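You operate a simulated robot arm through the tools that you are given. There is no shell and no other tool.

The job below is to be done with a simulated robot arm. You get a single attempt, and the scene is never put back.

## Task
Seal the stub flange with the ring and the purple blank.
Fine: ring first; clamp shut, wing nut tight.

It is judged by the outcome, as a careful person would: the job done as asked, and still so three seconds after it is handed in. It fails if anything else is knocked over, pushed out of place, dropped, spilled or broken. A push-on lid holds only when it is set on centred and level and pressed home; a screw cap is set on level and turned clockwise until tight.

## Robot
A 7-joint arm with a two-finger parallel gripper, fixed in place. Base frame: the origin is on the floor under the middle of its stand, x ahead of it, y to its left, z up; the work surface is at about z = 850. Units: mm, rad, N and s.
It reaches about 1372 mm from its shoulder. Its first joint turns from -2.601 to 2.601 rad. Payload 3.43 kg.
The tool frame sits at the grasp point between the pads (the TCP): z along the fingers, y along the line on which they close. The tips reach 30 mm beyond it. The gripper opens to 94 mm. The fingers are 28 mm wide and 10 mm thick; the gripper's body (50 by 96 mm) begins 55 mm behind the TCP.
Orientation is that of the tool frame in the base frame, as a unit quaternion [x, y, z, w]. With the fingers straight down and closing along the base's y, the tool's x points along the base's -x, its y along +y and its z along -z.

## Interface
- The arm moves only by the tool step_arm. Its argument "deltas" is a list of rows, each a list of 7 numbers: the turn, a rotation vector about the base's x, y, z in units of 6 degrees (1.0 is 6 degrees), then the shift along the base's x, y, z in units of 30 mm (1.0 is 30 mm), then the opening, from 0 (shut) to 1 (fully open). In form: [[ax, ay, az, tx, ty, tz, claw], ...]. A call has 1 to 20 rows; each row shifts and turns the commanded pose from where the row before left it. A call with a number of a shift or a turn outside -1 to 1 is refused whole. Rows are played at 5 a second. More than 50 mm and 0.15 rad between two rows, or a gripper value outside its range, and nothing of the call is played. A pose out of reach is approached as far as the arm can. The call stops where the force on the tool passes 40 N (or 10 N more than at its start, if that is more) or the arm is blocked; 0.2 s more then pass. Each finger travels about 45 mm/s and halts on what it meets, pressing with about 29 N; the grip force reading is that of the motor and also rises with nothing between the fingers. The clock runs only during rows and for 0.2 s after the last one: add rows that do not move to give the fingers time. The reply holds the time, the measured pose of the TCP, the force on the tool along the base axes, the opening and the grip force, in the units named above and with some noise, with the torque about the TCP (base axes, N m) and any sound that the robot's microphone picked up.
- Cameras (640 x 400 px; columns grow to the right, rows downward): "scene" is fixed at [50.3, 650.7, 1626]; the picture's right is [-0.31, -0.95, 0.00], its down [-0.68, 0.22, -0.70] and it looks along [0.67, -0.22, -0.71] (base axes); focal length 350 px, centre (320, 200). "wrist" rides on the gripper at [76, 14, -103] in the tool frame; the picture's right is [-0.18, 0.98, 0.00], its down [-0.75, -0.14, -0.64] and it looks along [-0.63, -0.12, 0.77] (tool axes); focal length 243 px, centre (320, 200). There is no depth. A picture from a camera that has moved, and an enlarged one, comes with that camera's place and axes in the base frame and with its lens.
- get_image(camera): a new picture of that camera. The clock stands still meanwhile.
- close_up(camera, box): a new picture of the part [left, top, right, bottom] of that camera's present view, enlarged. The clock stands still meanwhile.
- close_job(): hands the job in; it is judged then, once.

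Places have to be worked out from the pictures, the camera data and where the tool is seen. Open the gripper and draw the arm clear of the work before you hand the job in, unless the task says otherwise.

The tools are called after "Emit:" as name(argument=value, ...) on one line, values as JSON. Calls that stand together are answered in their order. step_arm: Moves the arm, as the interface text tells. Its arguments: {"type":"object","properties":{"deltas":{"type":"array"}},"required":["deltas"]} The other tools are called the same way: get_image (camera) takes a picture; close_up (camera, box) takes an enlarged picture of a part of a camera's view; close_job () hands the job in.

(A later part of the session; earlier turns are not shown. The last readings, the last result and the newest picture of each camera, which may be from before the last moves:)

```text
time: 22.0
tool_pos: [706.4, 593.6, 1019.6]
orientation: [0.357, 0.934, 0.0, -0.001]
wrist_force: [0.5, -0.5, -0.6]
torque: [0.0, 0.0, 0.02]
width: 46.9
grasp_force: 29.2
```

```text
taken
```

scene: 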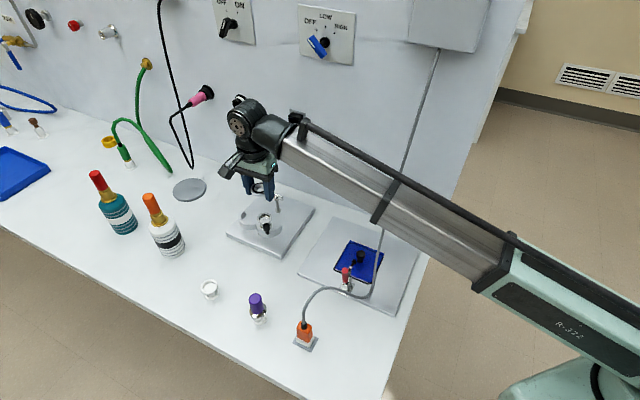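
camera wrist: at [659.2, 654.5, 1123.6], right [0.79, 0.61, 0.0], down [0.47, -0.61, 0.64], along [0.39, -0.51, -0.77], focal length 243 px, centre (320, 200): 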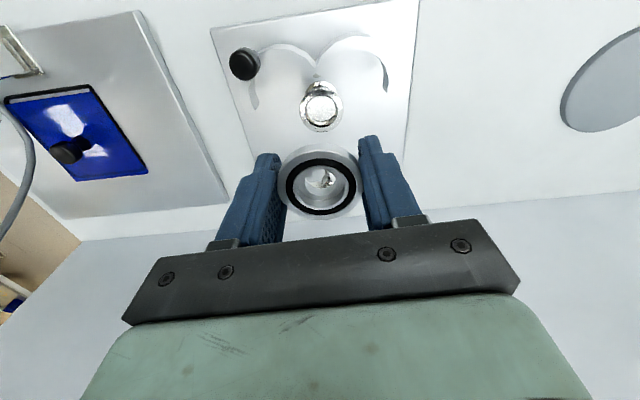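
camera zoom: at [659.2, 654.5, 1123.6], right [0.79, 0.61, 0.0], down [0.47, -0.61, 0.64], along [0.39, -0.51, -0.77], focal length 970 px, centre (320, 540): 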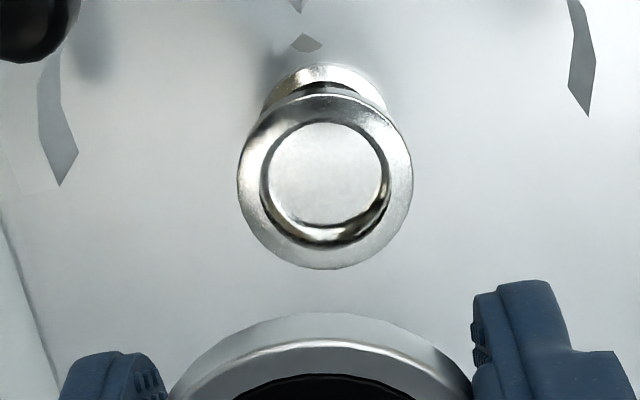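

The stub appears at nearly the same image position as the stand did (about +1 mm in u). I'll apply that small correction and descend to about 20 mm above expected contact.

Emit:
step_arm(deltas=[[0, 0, 0, 0.03, 0.013, -0.5, 0.4], [0, 0, 0, 0, 0, -0.7, 0.4], [0, 0, 0, 0, 0, -0.7, 0.4], [0, 0, 0, 0, 0, -0.7, 0.4], [0, 0, 0, 0, 0, -0.1, 0.4], [0, 0, 0, 0, 0, 0, 0.4], [0, 0, 0, 0, 0, 0, 0.4]])

Emit:
get_image(camera="wrist")

Emit:
close_up(camera="wrist", box=[270, 105, 370, 205])

Emit:
close_up(camera="scene", box=[225, 170, 305, 250])

```text
time: 23.6
tool_pos: [705.4, 594.1, 939.9]
orientation: [0.356, 0.935, 0.0, 0.0]
wrist_force: [0.4, -1.0, -0.6]
torque: [-0.03, -0.02, 0.0]
width: 46.8
grasp_force: 29.0
```

```text
taken
camera wrist: at [659.7, 654.2, 1042.4], right [0.79, 0.61, 0.0], down [0.47, -0.61, 0.64], along [0.39, -0.51, -0.77], focal length 243 px, centre (320, 200)
```

wrist: 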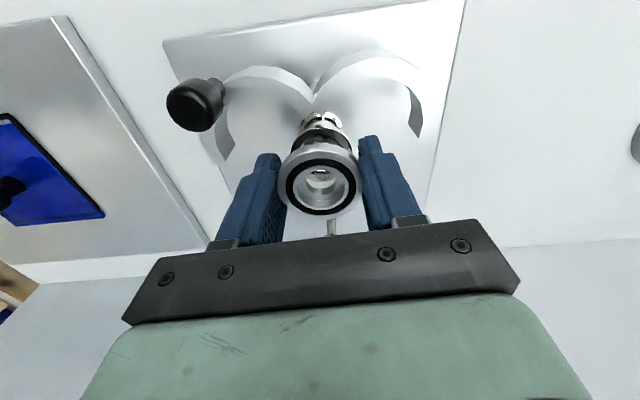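

```text
4.00 times, centred on (320, 155) of wrist
camera zoom: at [659.7, 654.2, 1042.4], right [0.79, 0.61, 0.0], down [0.47, -0.61, 0.64], along [0.39, -0.51, -0.77], focal length 970 px, centre (320, 380)
```

zoom: 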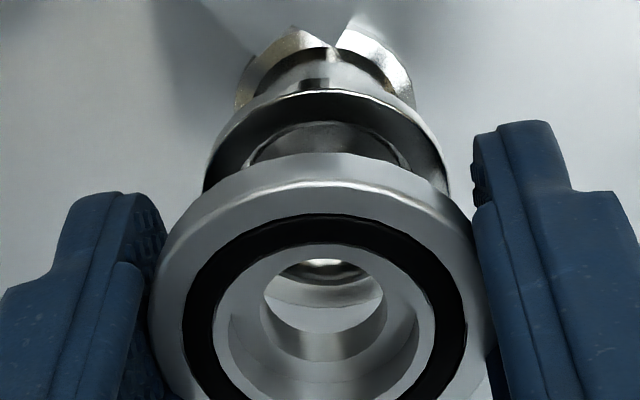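

```text
5.00 times, centred on (265, 210) of scene
camera zoom: at [50.3, 650.7, 1626.0], right [-0.31, -0.95, 0.0], down [-0.68, 0.22, -0.7], along [0.67, -0.22, -0.71], focal length 1750 px, centre (595, 150)
```

zoom: 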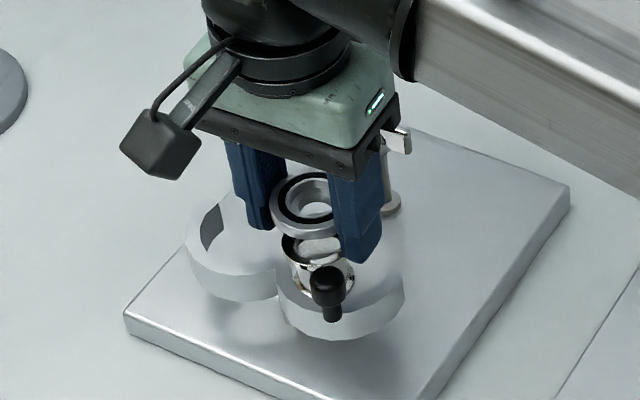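

The ring hovers about 20 mm above the stub, aligned to roughly 1 mm, with fingers clear of both jaws. I'll nudge +0.9 mm along u and lower further.

Emit:
step_arm(deltas=[[0, 0, 0, 0.02, 0.022, -0.1, 0.4], [0, 0, 0, 0, 0, -0.15, 0.4], [0, 0, 0, 0, 0, 0, 0.4], [0, 0, 0, 0, 0, 0, 0.4]])

Emit:
close_up(camera="wrist", box=[270, 105, 370, 205])

Emit:
close_up(camera="scene", box=[245, 195, 285, 235])

```text
time: 24.6
tool_pos: [707.3, 595.2, 931.7]
orientation: [0.356, 0.934, 0.0, 0.001]
wrist_force: [0.4, 0.8, -0.8]
torque: [0.0, -0.01, 0.02]
width: 47.1
grasp_force: 29.0
```

```text
4.00 times, centred on (320, 155) of wrist
camera zoom: at [661.5, 654.9, 1034.9], right [0.79, 0.61, 0.0], down [0.47, -0.61, 0.64], along [0.39, -0.51, -0.77], focal length 970 px, centre (320, 380)
```

zoom: 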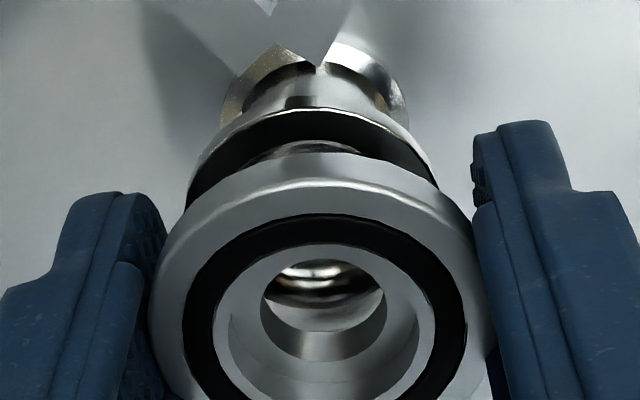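

```text
10.00 times, centred on (265, 215) of scene
camera zoom: at [50.3, 650.7, 1626.0], right [-0.31, -0.95, 0.0], down [-0.68, 0.22, -0.7], along [0.67, -0.22, -0.71], focal length 3500 px, centre (870, 50)
```

zoom: 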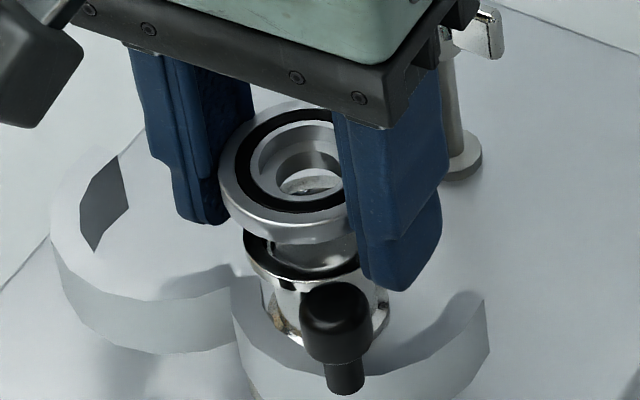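

The stub now appears ~1 mm the other way, so the arm may still be settling. I'll hold for a second and re-measure.

Emit:
step_arm(deltas=[[0, 0, 0, 0, 0, 0, 0.4], [0, 0, 0, 0, 0, 0, 0.4], [0, 0, 0, 0, 0, 0, 0.4], [0, 0, 0, 0, 0, 0, 0.4], [0, 0, 0, 0, 0, 0, 0.4]])

Emit:
close_up(camera="wrist", box=[270, 105, 370, 205])

```text
time: 25.8
tool_pos: [707.8, 594.2, 932.3]
orientation: [0.356, 0.934, 0.0, -0.001]
wrist_force: [0.1, 0.6, 0.0]
torque: [0.02, -0.01, 0.0]
width: 46.9
grasp_force: 29.6
```

```text
4.00 times, centred on (320, 155) of wrist
camera zoom: at [661.5, 655.0, 1035.0], right [0.79, 0.61, 0.0], down [0.47, -0.61, 0.64], along [0.39, -0.51, -0.77], focal length 970 px, centre (320, 380)
```

zoom: 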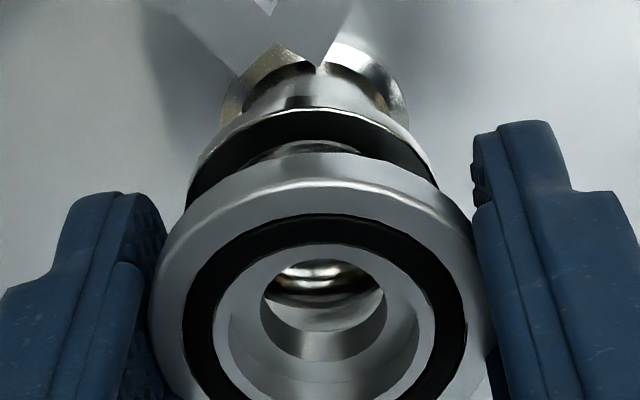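

It's steady there. Comparing with the stand reference, the ring needs about −1.2 mm along u and −1.5 mm along n, so I'll apply that and look again from both cameras.

Emit:
step_arm(deltas=[[0, 0, 0, -0.064, 0.003, 0, 0.4], [0, 0, 0, 0, 0, 0, 0.4], [0, 0, 0, 0, 0, 0, 0.4], [0, 0, 0, 0, 0, 0, 0.4]])

Emit:
close_up(camera="wrist", box=[280, 115, 360, 195])

Emit:
close_up(camera="scene", box=[250, 200, 280, 230])

```text
time: 26.8
tool_pos: [705.0, 594.7, 932.3]
orientation: [0.356, 0.934, 0.0, 0.0]
wrist_force: [0.2, -0.8, -0.3]
torque: [-0.04, 0.0, 0.0]
width: 46.9
grasp_force: 29.0
```

```text
5.00 times, centred on (320, 155) of wrist
camera zoom: at [659.2, 655.2, 1035.0], right [0.79, 0.61, 0.0], down [0.47, -0.61, 0.64], along [0.39, -0.51, -0.77], focal length 1213 px, centre (320, 425)
```

zoom: 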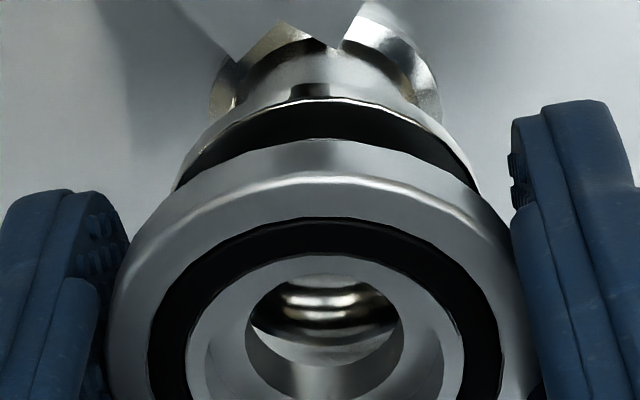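

```text
13.33 times, centred on (265, 215) of scene
camera zoom: at [50.3, 650.7, 1626.0], right [-0.31, -0.95, 0.0], down [-0.68, 0.22, -0.7], along [0.67, -0.22, -0.71], focal length 4667 px, centre (1053, 0)
```

zoom: 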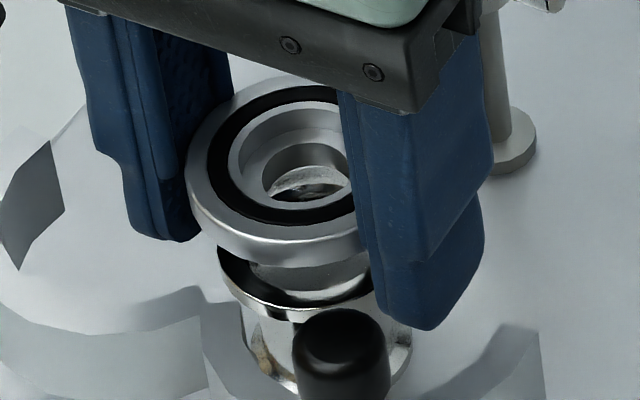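

Alignment is now within ~0.6 mm in u and ~1 mm in n. I'll trim slightly and descend another 8 mm, watching the forces.

Emit:
step_arm(deltas=[[0, 0, 0, -0.006, 0.018, -0.1, 0.4], [0, 0, 0, 0, 0, -0.1, 0.4], [0, 0, 0, 0, 0, -0.07, 0.4], [0, 0, 0, 0, 0, 0, 0.4], [0, 0, 0, 0, 0, 0, 0.4]])

Emit:
close_up(camera="wrist", box=[280, 115, 360, 195])

Emit:
close_up(camera="scene", box=[250, 200, 280, 230])

```text
time: 28.0
tool_pos: [704.8, 595.1, 926.1]
orientation: [0.356, 0.935, 0.001, -0.001]
wrist_force: [-0.3, 0.9, -0.5]
torque: [0.02, 0.0, -0.03]
width: 46.8
grasp_force: 29.1
```

```text
5.00 times, centred on (320, 155) of wrist
camera zoom: at [659.4, 655.3, 1027.8], right [0.79, 0.61, 0.0], down [0.47, -0.61, 0.64], along [0.39, -0.51, -0.77], focal length 1213 px, centre (320, 425)
```

zoom: 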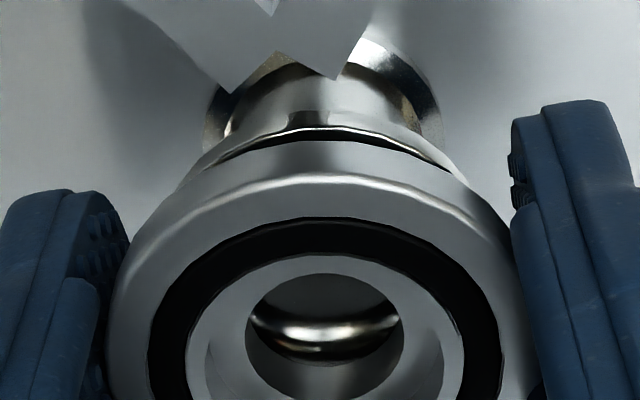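

```text
13.33 times, centred on (265, 215) of scene
camera zoom: at [50.3, 650.7, 1626.0], right [-0.31, -0.95, 0.0], down [-0.68, 0.22, -0.7], along [0.67, -0.22, -0.71], focal length 4667 px, centre (1053, 0)
```

zoom: 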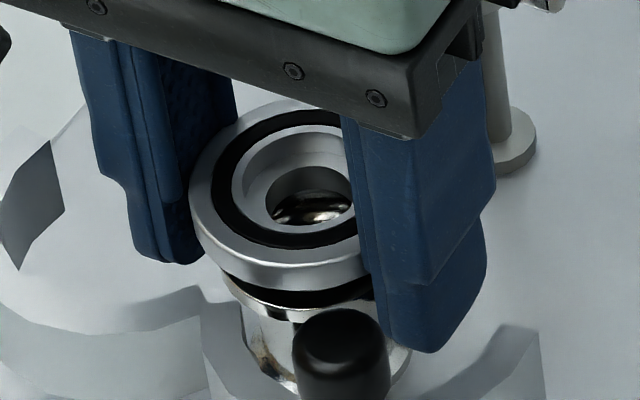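

Aligned well in both views, ~10 mm gap left. Continuing down in 1.5 mm increments and watching the z force.

Emit:
step_arm(deltas=[[0, 0, 0, 0, 0, -0.06, 0.4], [0, 0, 0, 0, 0, -0.06, 0.4], [0, 0, 0, 0, 0, -0.06, 0.4], [0, 0, 0, 0, 0, 0, 0.4]])

Emit:
close_up(camera="wrist", box=[280, 115, 360, 195])

Emit:
close_up(camera="scene", box=[250, 200, 280, 230])

```text
time: 29.0
tool_pos: [705.1, 594.9, 919.8]
orientation: [0.357, 0.934, 0.0, 0.0]
wrist_force: [-0.1, 0.0, -0.2]
torque: [0.07, -0.01, 0.02]
width: 46.9
grasp_force: 29.3
```

```text
5.00 times, centred on (320, 155) of wrist
camera zoom: at [658.9, 655.9, 1022.0], right [0.79, 0.61, 0.0], down [0.47, -0.61, 0.64], along [0.39, -0.51, -0.77], focal length 1213 px, centre (320, 425)
```

zoom: 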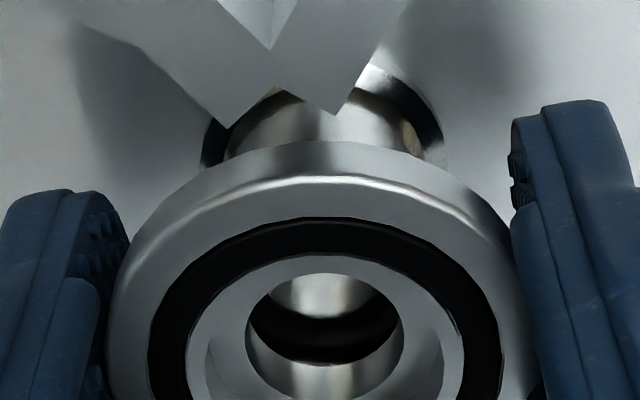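

```text
13.33 times, centred on (265, 215) of scene
camera zoom: at [50.3, 650.7, 1626.0], right [-0.31, -0.95, 0.0], down [-0.68, 0.22, -0.7], along [0.67, -0.22, -0.71], focal length 4667 px, centre (1053, 0)
```

zoom: 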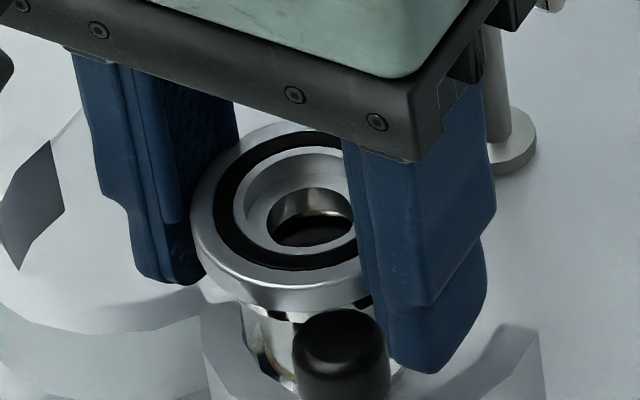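

No contact yet (force ≈ 0), ring just above the stub top. Continuing in 1.2 mm steps.

Emit:
step_arm(deltas=[[0, 0, 0, 0, 0, -0.04, 0.4], [0, 0, 0, 0, 0, -0.04, 0.4], [0, 0, 0, 0, 0, -0.04, 0.4], [0, 0, 0, 0, 0, 0, 0.4]])

Emit:
close_up(camera="wrist", box=[280, 115, 360, 195])

Emit:
close_up(camera="scene", box=[250, 200, 280, 230])

```text
time: 30.0
tool_pos: [704.8, 595.6, 916.3]
orientation: [0.356, 0.935, 0.0, 0.0]
wrist_force: [2.5, -0.8, 5.5]
torque: [-0.06, 0.02, 0.02]
width: 47.3
grasp_force: 28.9
```

```text
5.00 times, centred on (320, 155) of wrist
camera zoom: at [658.8, 655.8, 1018.5], right [0.79, 0.61, 0.0], down [0.47, -0.61, 0.64], along [0.39, -0.51, -0.77], focal length 1213 px, centre (320, 425)
```

zoom: 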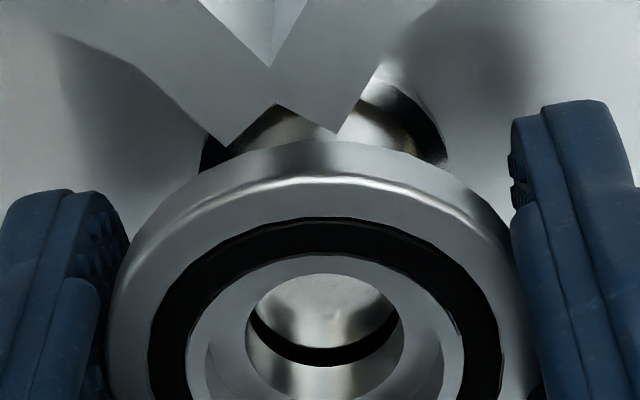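

```text
13.33 times, centred on (265, 215) of scene
camera zoom: at [50.3, 650.7, 1626.0], right [-0.31, -0.95, 0.0], down [-0.68, 0.22, -0.7], along [0.67, -0.22, -0.71], focal length 4667 px, centre (1053, 0)
```

zoom: 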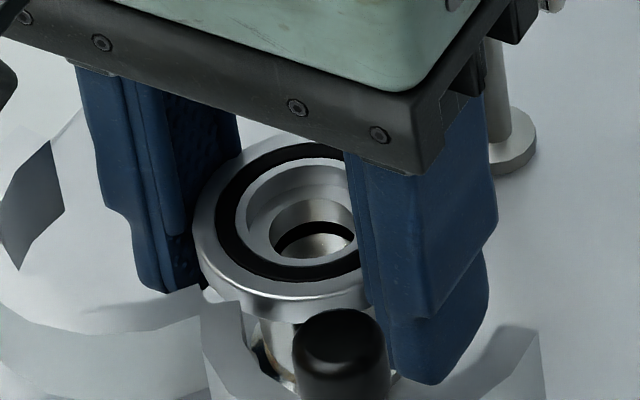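

Light contact (5.5 N up) with a small +n side force. I'll shift 0.6 mm toward +n to relieve it, and press down another millimetre.

Emit:
step_arm(deltas=[[0, 0, 0, 0.019, -0.008, 0, 0.4], [0, 0, 0, 0, 0, -0.03, 0.4], [0, 0, 0, 0, 0, 0, 0.4]])

Emit:
close_up(camera="wrist", box=[280, 115, 360, 195])

Emit:
close_up(camera="scene", box=[250, 200, 280, 230])

```text
time: 30.8
tool_pos: [705.0, 595.6, 915.2]
orientation: [0.356, 0.935, 0.001, 0.001]
wrist_force: [-0.4, 3.4, 20.6]
torque: [-0.1, 0.05, 0.0]
width: 46.9
grasp_force: 28.7
```

```text
5.00 times, centred on (320, 155) of wrist
camera zoom: at [658.7, 655.6, 1018.4], right [0.79, 0.61, 0.0], down [0.47, -0.61, 0.64], along [0.39, -0.51, -0.77], focal length 1213 px, centre (320, 425)
```

zoom: 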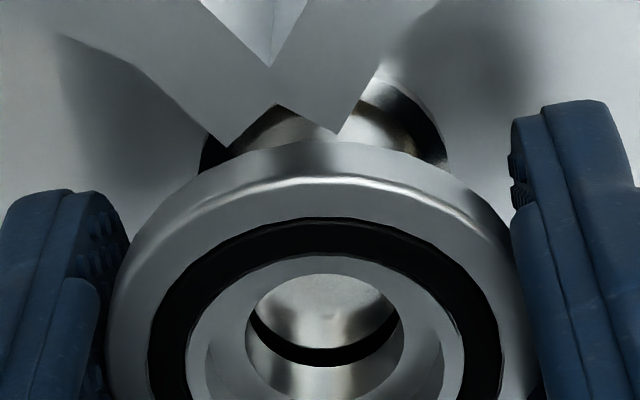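

```text
13.33 times, centred on (265, 215) of scene
camera zoom: at [50.3, 650.7, 1626.0], right [-0.31, -0.95, 0.0], down [-0.68, 0.22, -0.7], along [0.67, -0.22, -0.71], focal length 4667 px, centre (1053, 0)
```

zoom: 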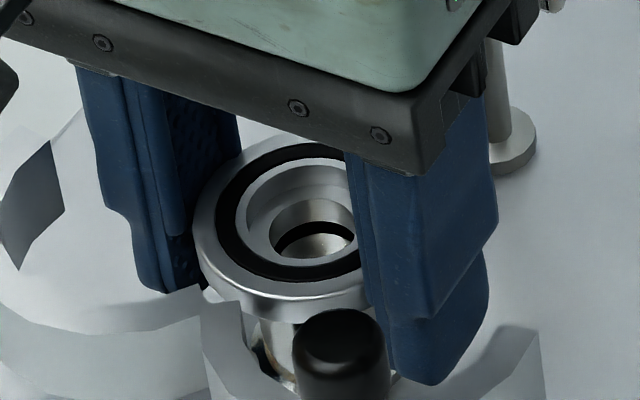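

Firm contact at TCP z≈916 (20 N, no further travel), which matches the ring rim sitting on the flange. Zooming on the ring/stub interface to verify it is seated, not perched.

Emit:
close_up(camera="scene", box=[252, 214, 272, 228])

Emit:
close_up(camera="wrist", box=[290, 125, 350, 165])

```text
16.00 times, centred on (262, 221) of scene
camera zoom: at [50.3, 650.7, 1626.0], right [-0.31, -0.95, 0.0], down [-0.68, 0.22, -0.7], along [0.67, -0.22, -0.71], focal length 5600 px, centre (1248, -136)
```

zoom: 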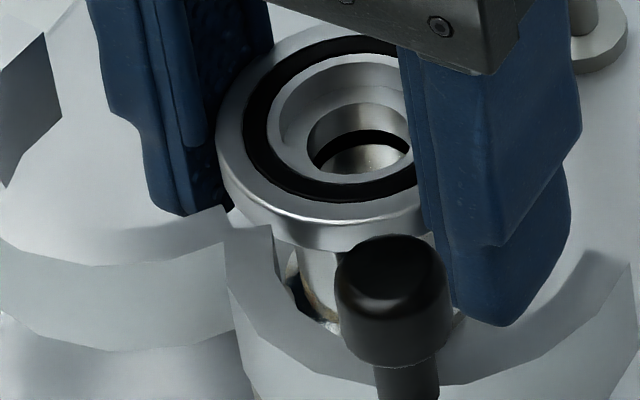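

```text
10.00 times, centred on (320, 145) of wrist
camera zoom: at [658.7, 655.6, 1018.4], right [0.79, 0.61, 0.0], down [0.47, -0.61, 0.64], along [0.39, -0.51, -0.77], focal length 2426 px, centre (320, 750)
```

zoom: 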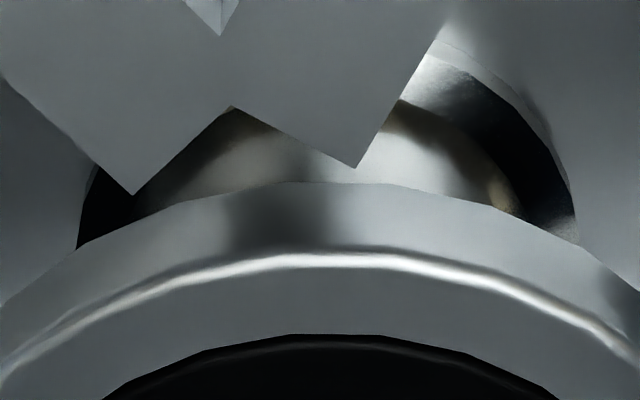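

The ring sits flush over the stub flange with no visible gap. I'll ease the pressing force and open the fingers a little (to ~62 mm) so they stay clear of the open jaws.

Emit:
step_arm(deltas=[[0, 0, 0, 0, 0, 0.02, 0.4], [0, 0, 0, 0, 0, 0, 0.52], [0, 0, 0, 0, 0, 0, 0.58], [0, 0, 0, 0, 0, 0, 0.66], [0, 0, 0, 0, 0, 0, 0.66], [0, 0, 0, 0, 0, 0, 0.66]])

Emit:
close_up(camera="wrist", box=[270, 115, 370, 215])

Emit:
close_up(camera="scene", box=[250, 200, 280, 230])

```text
time: 32.2
tool_pos: [706.1, 595.1, 914.8]
orientation: [0.356, 0.934, 0.001, 0.0]
wrist_force: [0.1, -0.3, 0.5]
torque: [0.0, -0.01, 0.02]
width: 62.0
grasp_force: 0.1
```

```text
4.00 times, centred on (320, 165) of wrist
camera zoom: at [659.6, 655.7, 1017.6], right [0.79, 0.61, 0.0], down [0.47, -0.61, 0.64], along [0.39, -0.51, -0.77], focal length 970 px, centre (320, 340)
```

zoom: 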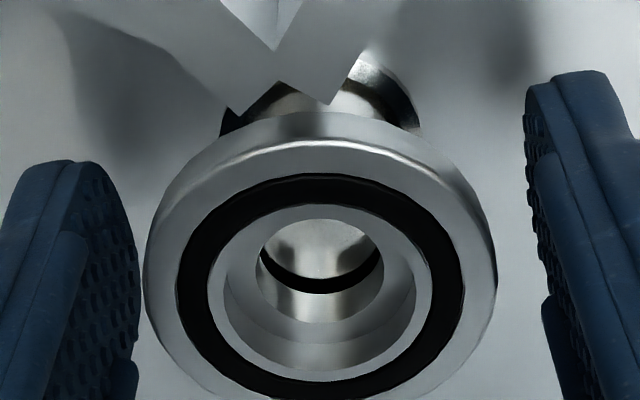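

```text
13.33 times, centred on (265, 215) of scene
camera zoom: at [50.3, 650.7, 1626.0], right [-0.31, -0.95, 0.0], down [-0.68, 0.22, -0.7], along [0.67, -0.22, -0.71], focal length 4667 px, centre (1053, 0)
```

zoom: 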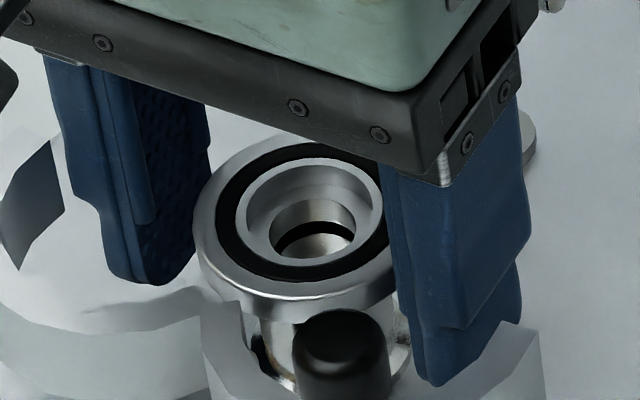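

Ring released and steady. Lifting straight up to check its seating.

Emit:
step_arm(deltas=[[0, 0, 0, 0, 0, 0.3, 0.66], [0, 0, 0, 0, 0, 0.6, 0.66], [0, 0, 0, 0, 0, 0.9, 0.66], [0, 0, 0, 0, 0, 1.0, 0.66], [0, 0, 0, 0, 0, 0.7, 0.66], [0, 0, 0, 0, 0, 0, 0.66], [0, 0, 0, 0, 0, 0, 0.66]])

Emit:
get_image(camera="wrist")

Emit:
close_up(camera="wrist", box=[270, 65, 370, 165])

Emit:
close_up(camera="scene", box=[245, 200, 285, 235])

```text
time: 33.8
tool_pos: [704.7, 595.3, 1019.4]
orientation: [0.356, 0.934, 0.0, 0.0]
wrist_force: [-0.3, -0.5, -0.6]
torque: [-0.01, 0.01, -0.01]
width: 61.9
grasp_force: 0.0
```

```text
taken
camera wrist: at [659.4, 655.8, 1121.7], right [0.79, 0.61, 0.0], down [0.47, -0.61, 0.64], along [0.39, -0.51, -0.77], focal length 243 px, centre (320, 200)
```

wrist: 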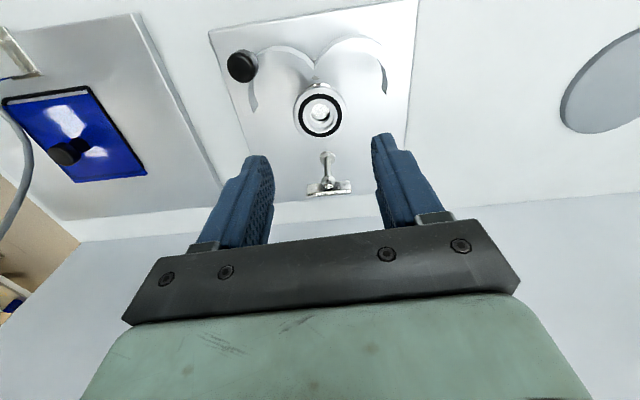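

```text
4.00 times, centred on (320, 115) of wrist
camera zoom: at [659.4, 655.8, 1121.7], right [0.79, 0.61, 0.0], down [0.47, -0.61, 0.64], along [0.39, -0.51, -0.77], focal length 970 px, centre (320, 540)
```

zoom: 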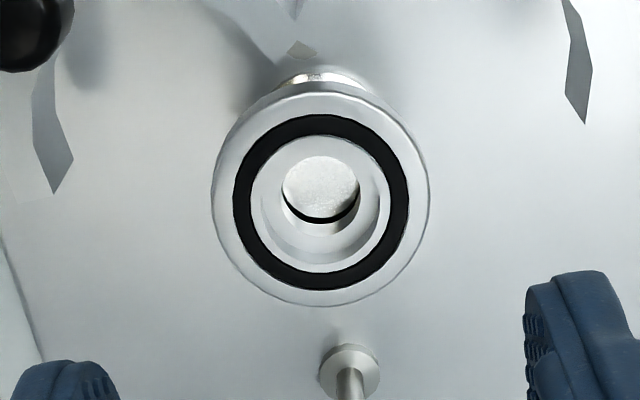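

```text
11.43 times, centred on (265, 218) of scene
camera zoom: at [50.3, 650.7, 1626.0], right [-0.31, -0.95, 0.0], down [-0.68, 0.22, -0.7], along [0.67, -0.22, -0.71], focal length 4000 px, centre (949, 0)
```

zoom: 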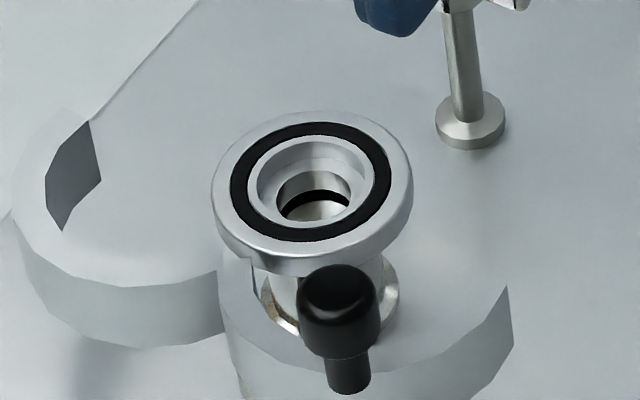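

The ring is seated level and centred on the stub. Next the purple blank at about (457,665): I'll move above it, high, for a measurement view.

Emit:
step_arm(deltas=[[0, 0, 0, -0.5, 0.14, 0.2, 0.8], [0, 0, 0, -0.8, 0.23, 0.2, 0.8], [0, 0, 0, -0.9, 0.25, 0.2, 0.8], [0, 0, 0, -0.9, 0.25, 0.1, 0.8], [0, 0, 0, -0.9, 0.25, 0, 0.8], [0, 0, 0, -0.9, 0.25, 0, 0.8], [0, 0, 0, -0.9, 0.25, 0, 0.8], [0, 0, 0, -0.9, 0.25, 0, 0.8], [0, 0, 0, -0.9, 0.25, 0, 0.8], [0, 0, 0, -0.67, 0.21, 0, 0.8], [0, 0, 0, 0, 0, 0, 0.8], [0, 0, 0, 0, 0, 0, 0.8]])

Emit:
get_image(camera="wrist")

Emit:
close_up(camera="wrist", box=[270, 80, 370, 180])

Emit:
get_image(camera="scene")

```text
time: 36.4
tool_pos: [456.3, 665.6, 1039.9]
orientation: [0.356, 0.935, 0.0, 0.0]
wrist_force: [-0.1, 0.3, -0.2]
torque: [0.01, 0.03, 0.0]
width: 75.2
grasp_force: 0.1
```

```text
taken
camera wrist: at [410.5, 725.9, 1143.4], right [0.79, 0.61, 0.0], down [0.47, -0.61, 0.64], along [0.39, -0.51, -0.77], focal length 243 px, centre (320, 200)
```

wrist: 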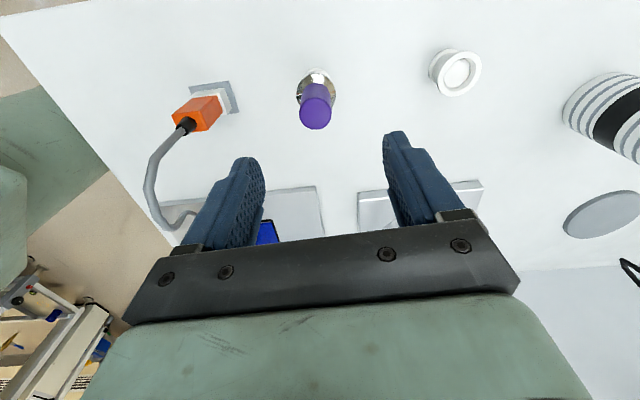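

```text
4.00 times, centred on (320, 130) of wrist
camera zoom: at [410.5, 725.9, 1143.4], right [0.79, 0.61, 0.0], down [0.47, -0.61, 0.64], along [0.39, -0.51, -0.77], focal length 970 px, centre (320, 480)
```

zoom: 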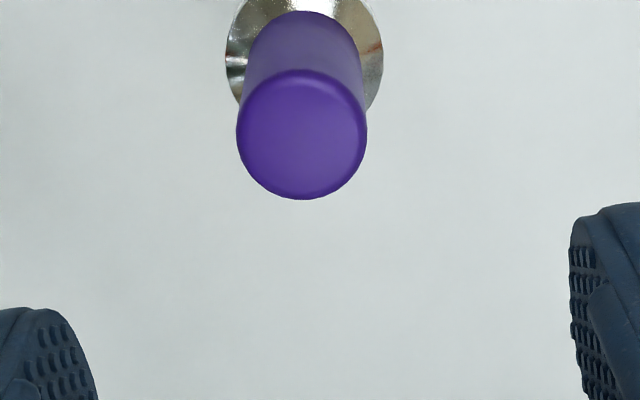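

```text
taken
```

scene: 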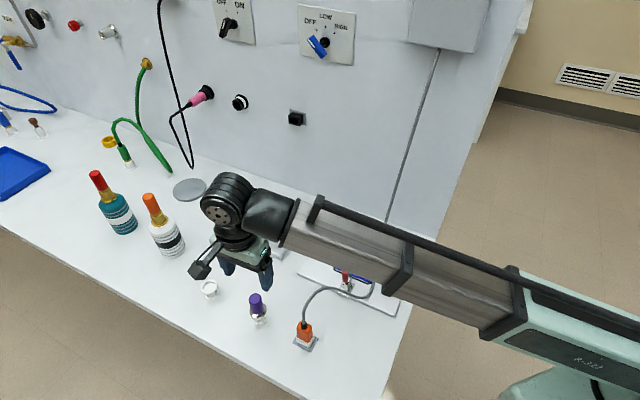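

Handle top is ≈26.6 mm wide, about 5 mm in −n and 3 mm in −u from the tool axis. I'll correct and lower to just above it for a second look.

Emit:
step_arm(deltas=[[0, 0, 0, -0.2, 0.043, -0.4, 0.8], [0, 0, 0, 0, 0, -0.6, 0.8], [0, 0, 0, 0, 0, -0.6, 0.8], [0, 0, 0, 0, 0, 0, 0.8], [0, 0, 0, 0, 0, 0, 0.8]])

Emit:
get_image(camera="wrist")

Emit:
close_up(camera="wrist", box=[270, 105, 370, 205])

Emit:
close_up(camera="scene", box=[230, 270, 290, 330])

```text
time: 37.6
tool_pos: [450.0, 667.6, 993.0]
orientation: [0.356, 0.934, 0.0, 0.0]
wrist_force: [0.4, 0.0, -0.3]
torque: [0.01, -0.01, 0.03]
width: 75.2
grasp_force: 0.0
```

```text
taken
camera wrist: at [404.7, 727.0, 1096.4], right [0.79, 0.61, 0.0], down [0.47, -0.61, 0.64], along [0.39, -0.51, -0.77], focal length 243 px, centre (320, 200)
```

wrist: 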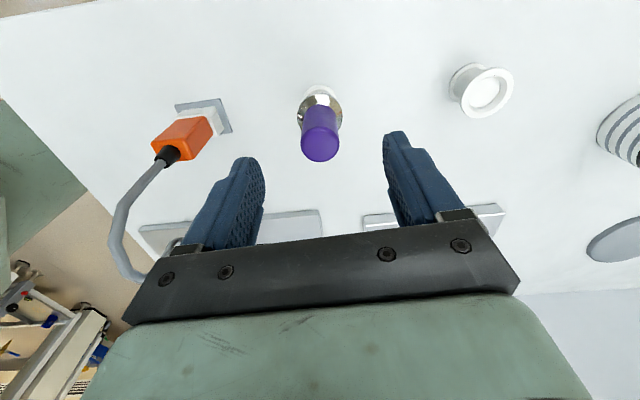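

```text
4.00 times, centred on (320, 155) of wrist
camera zoom: at [404.7, 727.0, 1096.4], right [0.79, 0.61, 0.0], down [0.47, -0.61, 0.64], along [0.39, -0.51, -0.77], focal length 970 px, centre (320, 380)
```

zoom: 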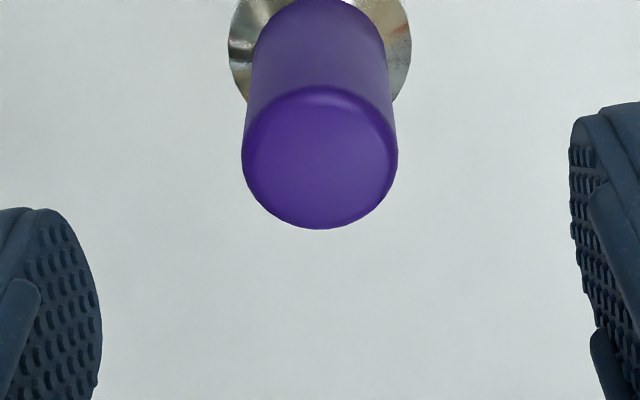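

```text
6.67 times, centred on (260, 300) of scene
camera zoom: at [50.3, 650.7, 1626.0], right [-0.31, -0.95, 0.0], down [-0.68, 0.22, -0.7], along [0.67, -0.22, -0.71], focal length 2333 px, centre (720, -467)
```

zoom: 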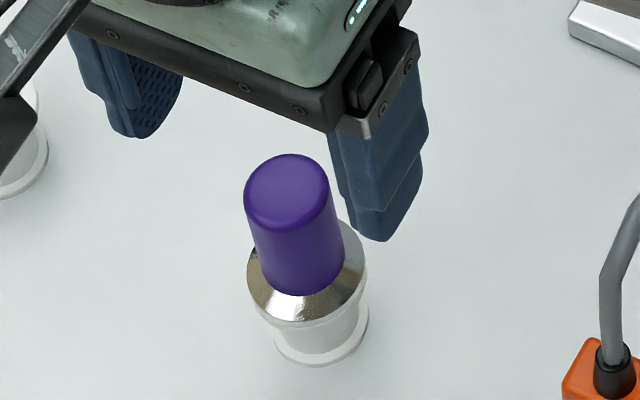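

The handle (top z≈944, dia ≈26.6) is centred on the tool axis. Descending 60 mm so the pads straddle it (tips ≈903, just above the metal cone), then closing.

Emit:
step_arm(deltas=[[0, 0, 0, -0.009, -0.01, -0.5, 0.8], [0, 0, 0, 0, 0, -0.5, 0.8], [0, 0, 0, 0, 0, -0.5, 0.8], [0, 0, 0, 0, 0, -0.5, 0.8], [0, 0, 0, 0, 0, 0, 0.8], [0, 0, 0, 0, 0, 0, 0.8]])

Emit:
get_image(camera="wrist")

Emit:
close_up(camera="scene", box=[230, 270, 290, 330])

```text
time: 39.0
tool_pos: [450.8, 666.0, 932.2]
orientation: [0.356, 0.935, 0.0, 0.0]
wrist_force: [-0.5, 1.0, -0.4]
torque: [-0.02, 0.02, 0.01]
width: 75.1
grasp_force: 0.0
```

```text
taken
camera wrist: at [404.5, 726.8, 1035.4], right [0.79, 0.61, 0.0], down [0.47, -0.61, 0.64], along [0.39, -0.51, -0.77], focal length 243 px, centre (320, 200)
```

wrist: 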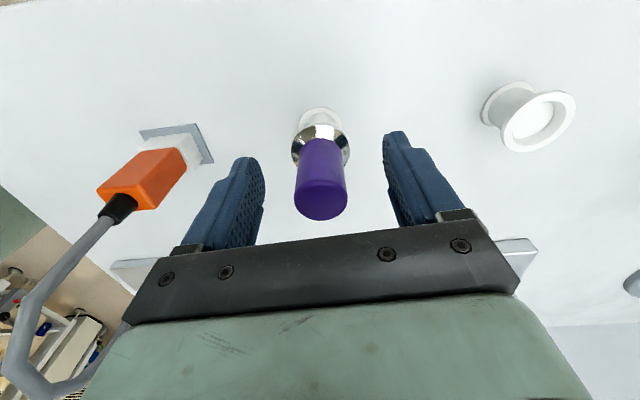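

```text
6.67 times, centred on (260, 300) of scene
camera zoom: at [50.3, 650.7, 1626.0], right [-0.31, -0.95, 0.0], down [-0.68, 0.22, -0.7], along [0.67, -0.22, -0.71], focal length 2333 px, centre (720, -467)
```

zoom: 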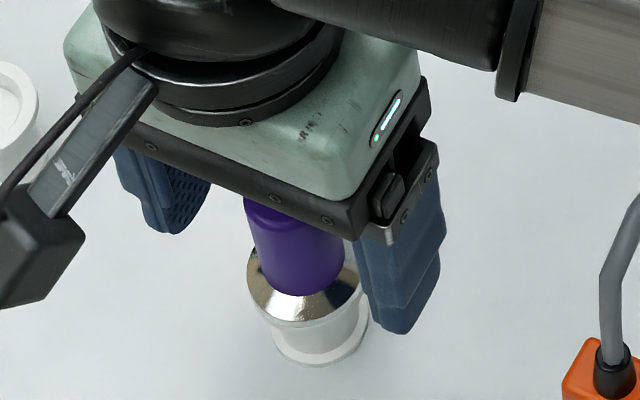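

Positioned around the handle with tips just above the cone. Closing on the handle.

Emit:
step_arm(deltas=[[0, 0, 0, 0, 0, 0, 0.55], [0, 0, 0, 0, 0, 0, 0.3], [0, 0, 0, 0, 0, 0, 0.18], [0, 0, 0, 0, 0, 0, 0.18], [0, 0, 0, 0, 0, 0, 0.18]])

Emit:
close_up(camera="wrist", box=[260, 100, 380, 230])

```text
time: 40.2
tool_pos: [450.6, 666.5, 932.2]
orientation: [0.356, 0.934, 0.0, 0.0]
wrist_force: [-0.2, -0.2, -0.6]
torque: [-0.02, 0.03, 0.0]
width: 27.0
grasp_force: 29.3
```

```text
3.08 times, centred on (320, 165) of wrist
camera zoom: at [404.4, 726.7, 1035.5], right [0.79, 0.61, 0.0], down [0.47, -0.61, 0.64], along [0.39, -0.51, -0.77], focal length 746 px, centre (320, 308)
```

zoom: 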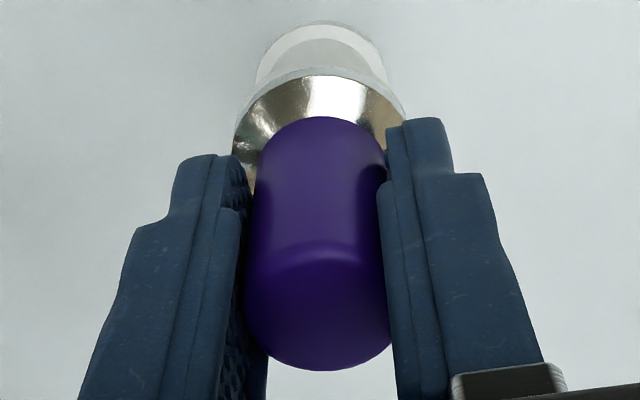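

Gripped at 27 mm with no side load. Lifting slowly in small steps.

Emit:
step_arm(deltas=[[0, 0, 0, 0, 0, 0.1, 0.18], [0, 0, 0, 0, 0, 0.1, 0.18], [0, 0, 0, 0, 0, 0.1, 0.18], [0, 0, 0, 0, 0, 0.1, 0.18], [0, 0, 0, 0, 0, 0.1, 0.18], [0, 0, 0, 0, 0, 0.1, 0.18], [0, 0, 0, 0, 0, 0, 0.18]])

Emit:
close_up(camera="wrist", box=[260, 100, 380, 230])

Emit:
close_up(camera="scene", box=[230, 270, 290, 330])

```text
time: 41.8
tool_pos: [451.2, 667.6, 951.5]
orientation: [0.356, 0.935, 0.0, 0.0]
wrist_force: [-0.5, -0.6, -1.5]
torque: [0.0, 0.01, 0.0]
width: 27.0
grasp_force: 29.3
```

```text
3.08 times, centred on (320, 165) of wrist
camera zoom: at [405.1, 727.0, 1053.7], right [0.79, 0.61, 0.0], down [0.47, -0.61, 0.64], along [0.39, -0.51, -0.77], focal length 746 px, centre (320, 308)
```

zoom: 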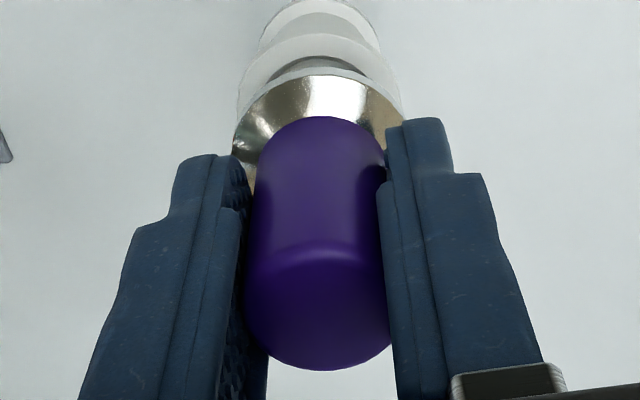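

```text
6.67 times, centred on (260, 300) of scene
camera zoom: at [50.3, 650.7, 1626.0], right [-0.31, -0.95, 0.0], down [-0.68, 0.22, -0.7], along [0.67, -0.22, -0.71], focal length 2333 px, centre (720, -467)
```

zoom: 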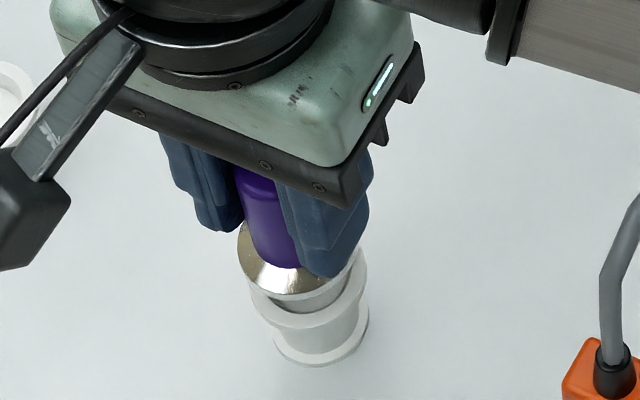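

Blank lifted cleanly and steady in the grip. I'll raise higher and view the empty stand as a position reference.

Emit:
step_arm(deltas=[[0, 0, 0, 0, 0, 0.3, 0.18], [0, 0, 0, 0, 0, 0.6, 0.18], [0, 0, 0, 0, 0, 0.7, 0.18], [0, 0, 0, 0, 0, 0.7, 0.18], [0, 0, 0, 0, 0, 0.5, 0.18], [0, 0, 0, 0, 0, 0, 0.18], [0, 0, 0, 0, 0, 0, 0.18]])

Emit:
get_image(camera="wrist")

Emit:
close_up(camera="wrist", box=[270, 50, 370, 150])

```text
time: 43.4
tool_pos: [451.8, 666.2, 1033.3]
orientation: [0.356, 0.934, -0.001, 0.0]
wrist_force: [0.4, 0.1, -2.1]
torque: [0.01, 0.0, -0.05]
width: 27.0
grasp_force: 28.8
```

```text
taken
camera wrist: at [405.6, 726.1, 1137.2], right [0.79, 0.61, 0.0], down [0.47, -0.61, 0.64], along [0.39, -0.51, -0.77], focal length 243 px, centre (320, 200)
```

wrist: 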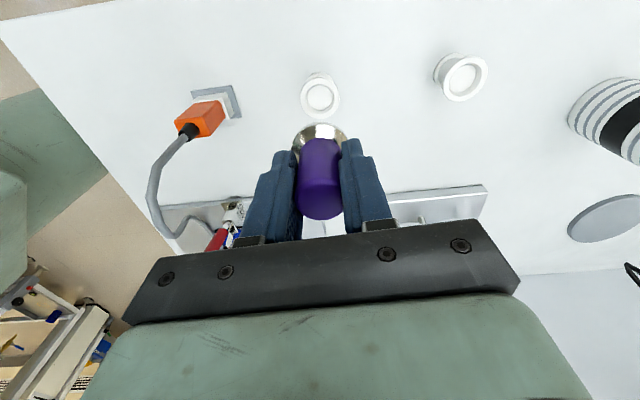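

```text
4.00 times, centred on (320, 100) of wrist
camera zoom: at [405.6, 726.1, 1137.2], right [0.79, 0.61, 0.0], down [0.47, -0.61, 0.64], along [0.39, -0.51, -0.77], focal length 970 px, centre (320, 600)
```

zoom: 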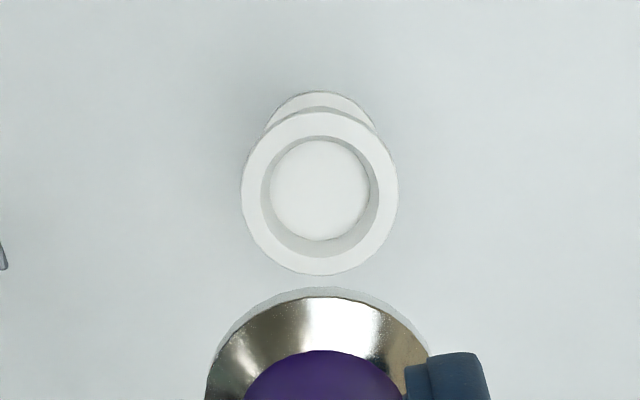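

Reference recorded. Now I'll carry the blank over to hover above the ring on the stub, at the same relative height.

Emit:
step_arm(deltas=[[0, 0, 0, 0.4, -0.11, 0.15, 0.18], [0, 0, 0, 0.7, -0.2, 0.15, 0.18], [0, 0, 0, 0.8, -0.22, 0.15, 0.18], [0, 0, 0, 0.8, -0.22, 0.15, 0.18], [0, 0, 0, 0.8, -0.22, 0.15, 0.18], [0, 0, 0, 0.8, -0.22, 0.12, 0.18], [0, 0, 0, 0.8, -0.22, 0, 0.18], [0, 0, 0, 0.8, -0.22, 0, 0.18], [0, 0, 0, 0.8, -0.22, 0, 0.18], [0, 0, 0, 0.8, -0.22, 0, 0.18], [0, 0, 0, 0.6, -0.2, 0, 0.18], [0, 0, 0, 0.39, -0.13, 0, 0.18], [0, 0, 0, 0, 0, 0, 0.18], [0, 0, 0, 0, 0, 0, 0.18]])

Emit:
get_image(camera="wrist")

Emit:
close_up(camera="wrist", box=[270, 50, 370, 150])

Emit:
get_image(camera="scene")

```text
time: 46.4
tool_pos: [705.8, 594.0, 1061.3]
orientation: [0.356, 0.934, 0.0, 0.001]
wrist_force: [0.5, 0.0, -1.4]
torque: [-0.01, -0.03, -0.01]
width: 27.1
grasp_force: 28.2
```

```text
taken
camera wrist: at [659.0, 655.3, 1163.9], right [0.79, 0.61, 0.0], down [0.47, -0.61, 0.64], along [0.39, -0.51, -0.77], focal length 243 px, centre (320, 200)
```

wrist: 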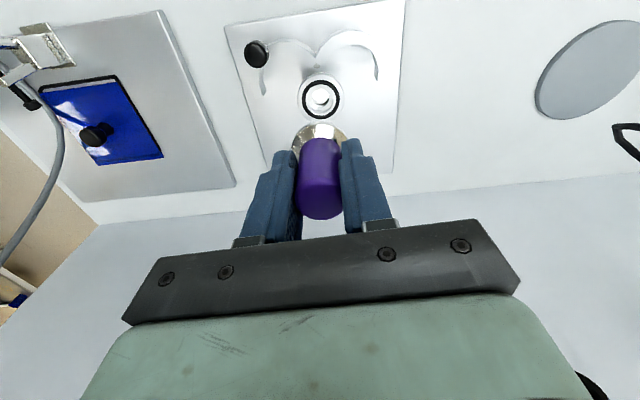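

```text
4.00 times, centred on (320, 100) of wrist
camera zoom: at [659.0, 655.3, 1163.9], right [0.79, 0.61, 0.0], down [0.47, -0.61, 0.64], along [0.39, -0.51, -0.77], focal length 970 px, centre (320, 600)
```

zoom: 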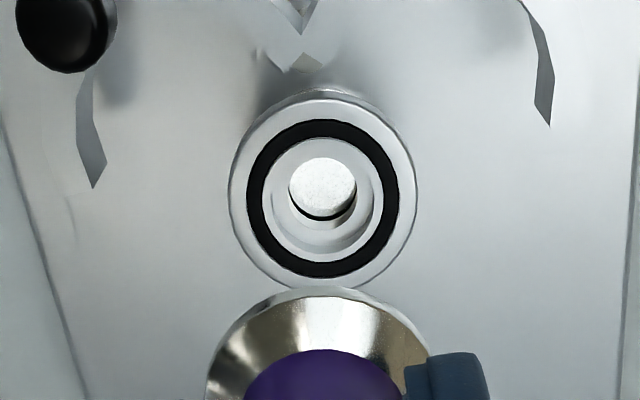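

```text
taken
```

scene: 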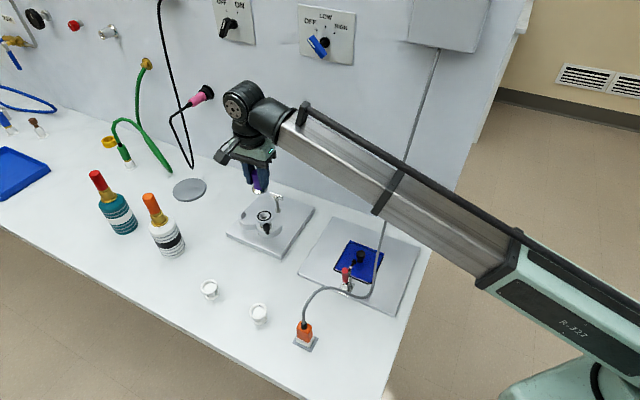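

Ring and blank are aligned to within ~0.5 mm. Applying the small trim and descending to about 15 mm above the ring.

Emit:
step_arm(deltas=[[0, 0, 0, 0.017, 0, -0.4, 0.18], [0, 0, 0, 0, 0, -0.6, 0.18], [0, 0, 0, 0, 0, -0.6, 0.18], [0, 0, 0, 0, 0, -0.6, 0.18], [0, 0, 0, 0, 0, -0.5, 0.18], [0, 0, 0, 0, 0, -0.17, 0.18], [0, 0, 0, 0, 0, 0, 0.18], [0, 0, 0, 0, 0, 0, 0.18]])

Emit:
close_up(camera="wrist", box=[270, 90, 370, 190])

Emit:
close_up(camera="scene", box=[245, 190, 285, 230])

```text
time: 48.2
tool_pos: [706.4, 594.9, 974.9]
orientation: [0.356, 0.935, -0.001, 0.001]
wrist_force: [0.0, -0.8, -1.2]
torque: [0.0, 0.02, 0.01]
width: 27.1
grasp_force: 29.3
```

```text
4.00 times, centred on (320, 140) of wrist
camera zoom: at [660.7, 655.1, 1077.9], right [0.79, 0.61, 0.0], down [0.47, -0.61, 0.64], along [0.39, -0.51, -0.77], focal length 970 px, centre (320, 440)
```

zoom: 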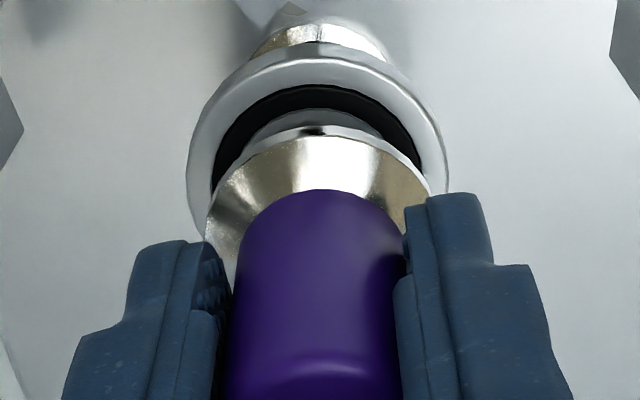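

```text
10.00 times, centred on (265, 210) of scene
camera zoom: at [50.3, 650.7, 1626.0], right [-0.31, -0.95, 0.0], down [-0.68, 0.22, -0.7], along [0.67, -0.22, -0.71], focal length 3500 px, centre (870, 100)
```

zoom: 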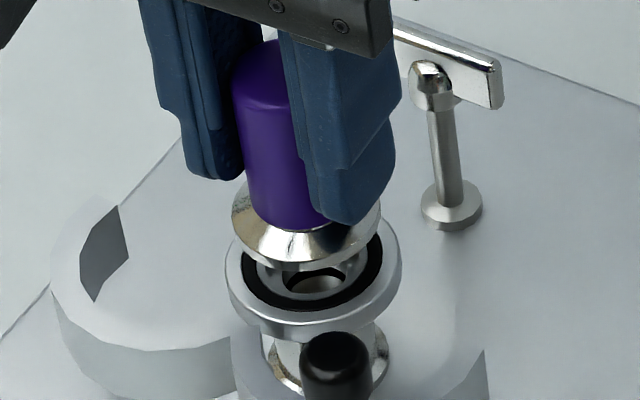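

Camera pose shows the arm overshot ~1 mm (+n, +u). I'll correct by about (−1.3, +0.2) mm and lower 6 mm.

Emit:
step_arm(deltas=[[0, 0, 0, -0.044, 0.008, 0, 0.18], [0, 0, 0, 0, 0, -0.1, 0.18], [0, 0, 0, 0, 0, -0.1, 0.18], [0, 0, 0, 0, 0, 0, 0.18], [0, 0, 0, 0, 0, 0, 0.18]])

Emit:
close_up(camera="wrist", box=[270, 90, 370, 190])

Emit:
close_up(camera="scene", box=[245, 190, 285, 230])

```text
time: 49.4
tool_pos: [704.1, 595.1, 969.0]
orientation: [0.356, 0.935, 0.0, 0.0]
wrist_force: [0.5, 0.1, -0.7]
torque: [0.01, 0.01, 0.02]
width: 27.1
grasp_force: 29.0
```

```text
4.00 times, centred on (320, 140) of wrist
camera zoom: at [659.0, 654.9, 1071.9], right [0.79, 0.61, 0.0], down [0.47, -0.61, 0.64], along [0.39, -0.51, -0.77], focal length 970 px, centre (320, 440)
```

zoom: 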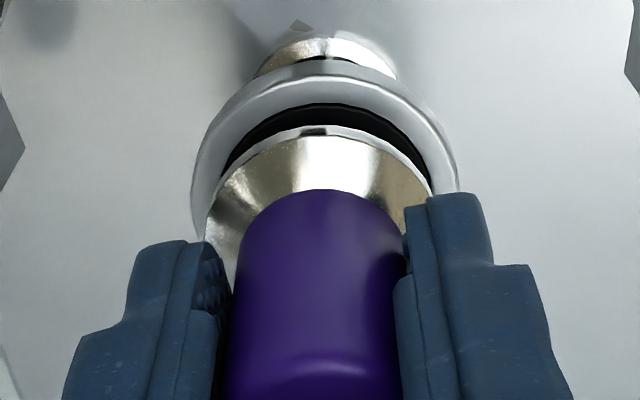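

```text
10.00 times, centred on (265, 210) of scene
camera zoom: at [50.3, 650.7, 1626.0], right [-0.31, -0.95, 0.0], down [-0.68, 0.22, -0.7], along [0.67, -0.22, -0.71], focal length 3500 px, centre (870, 100)
```

zoom: 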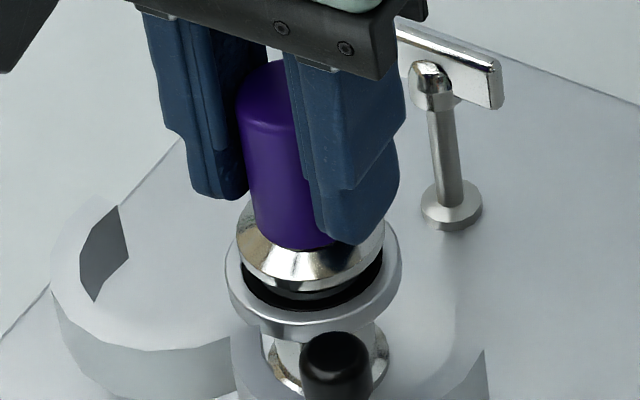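

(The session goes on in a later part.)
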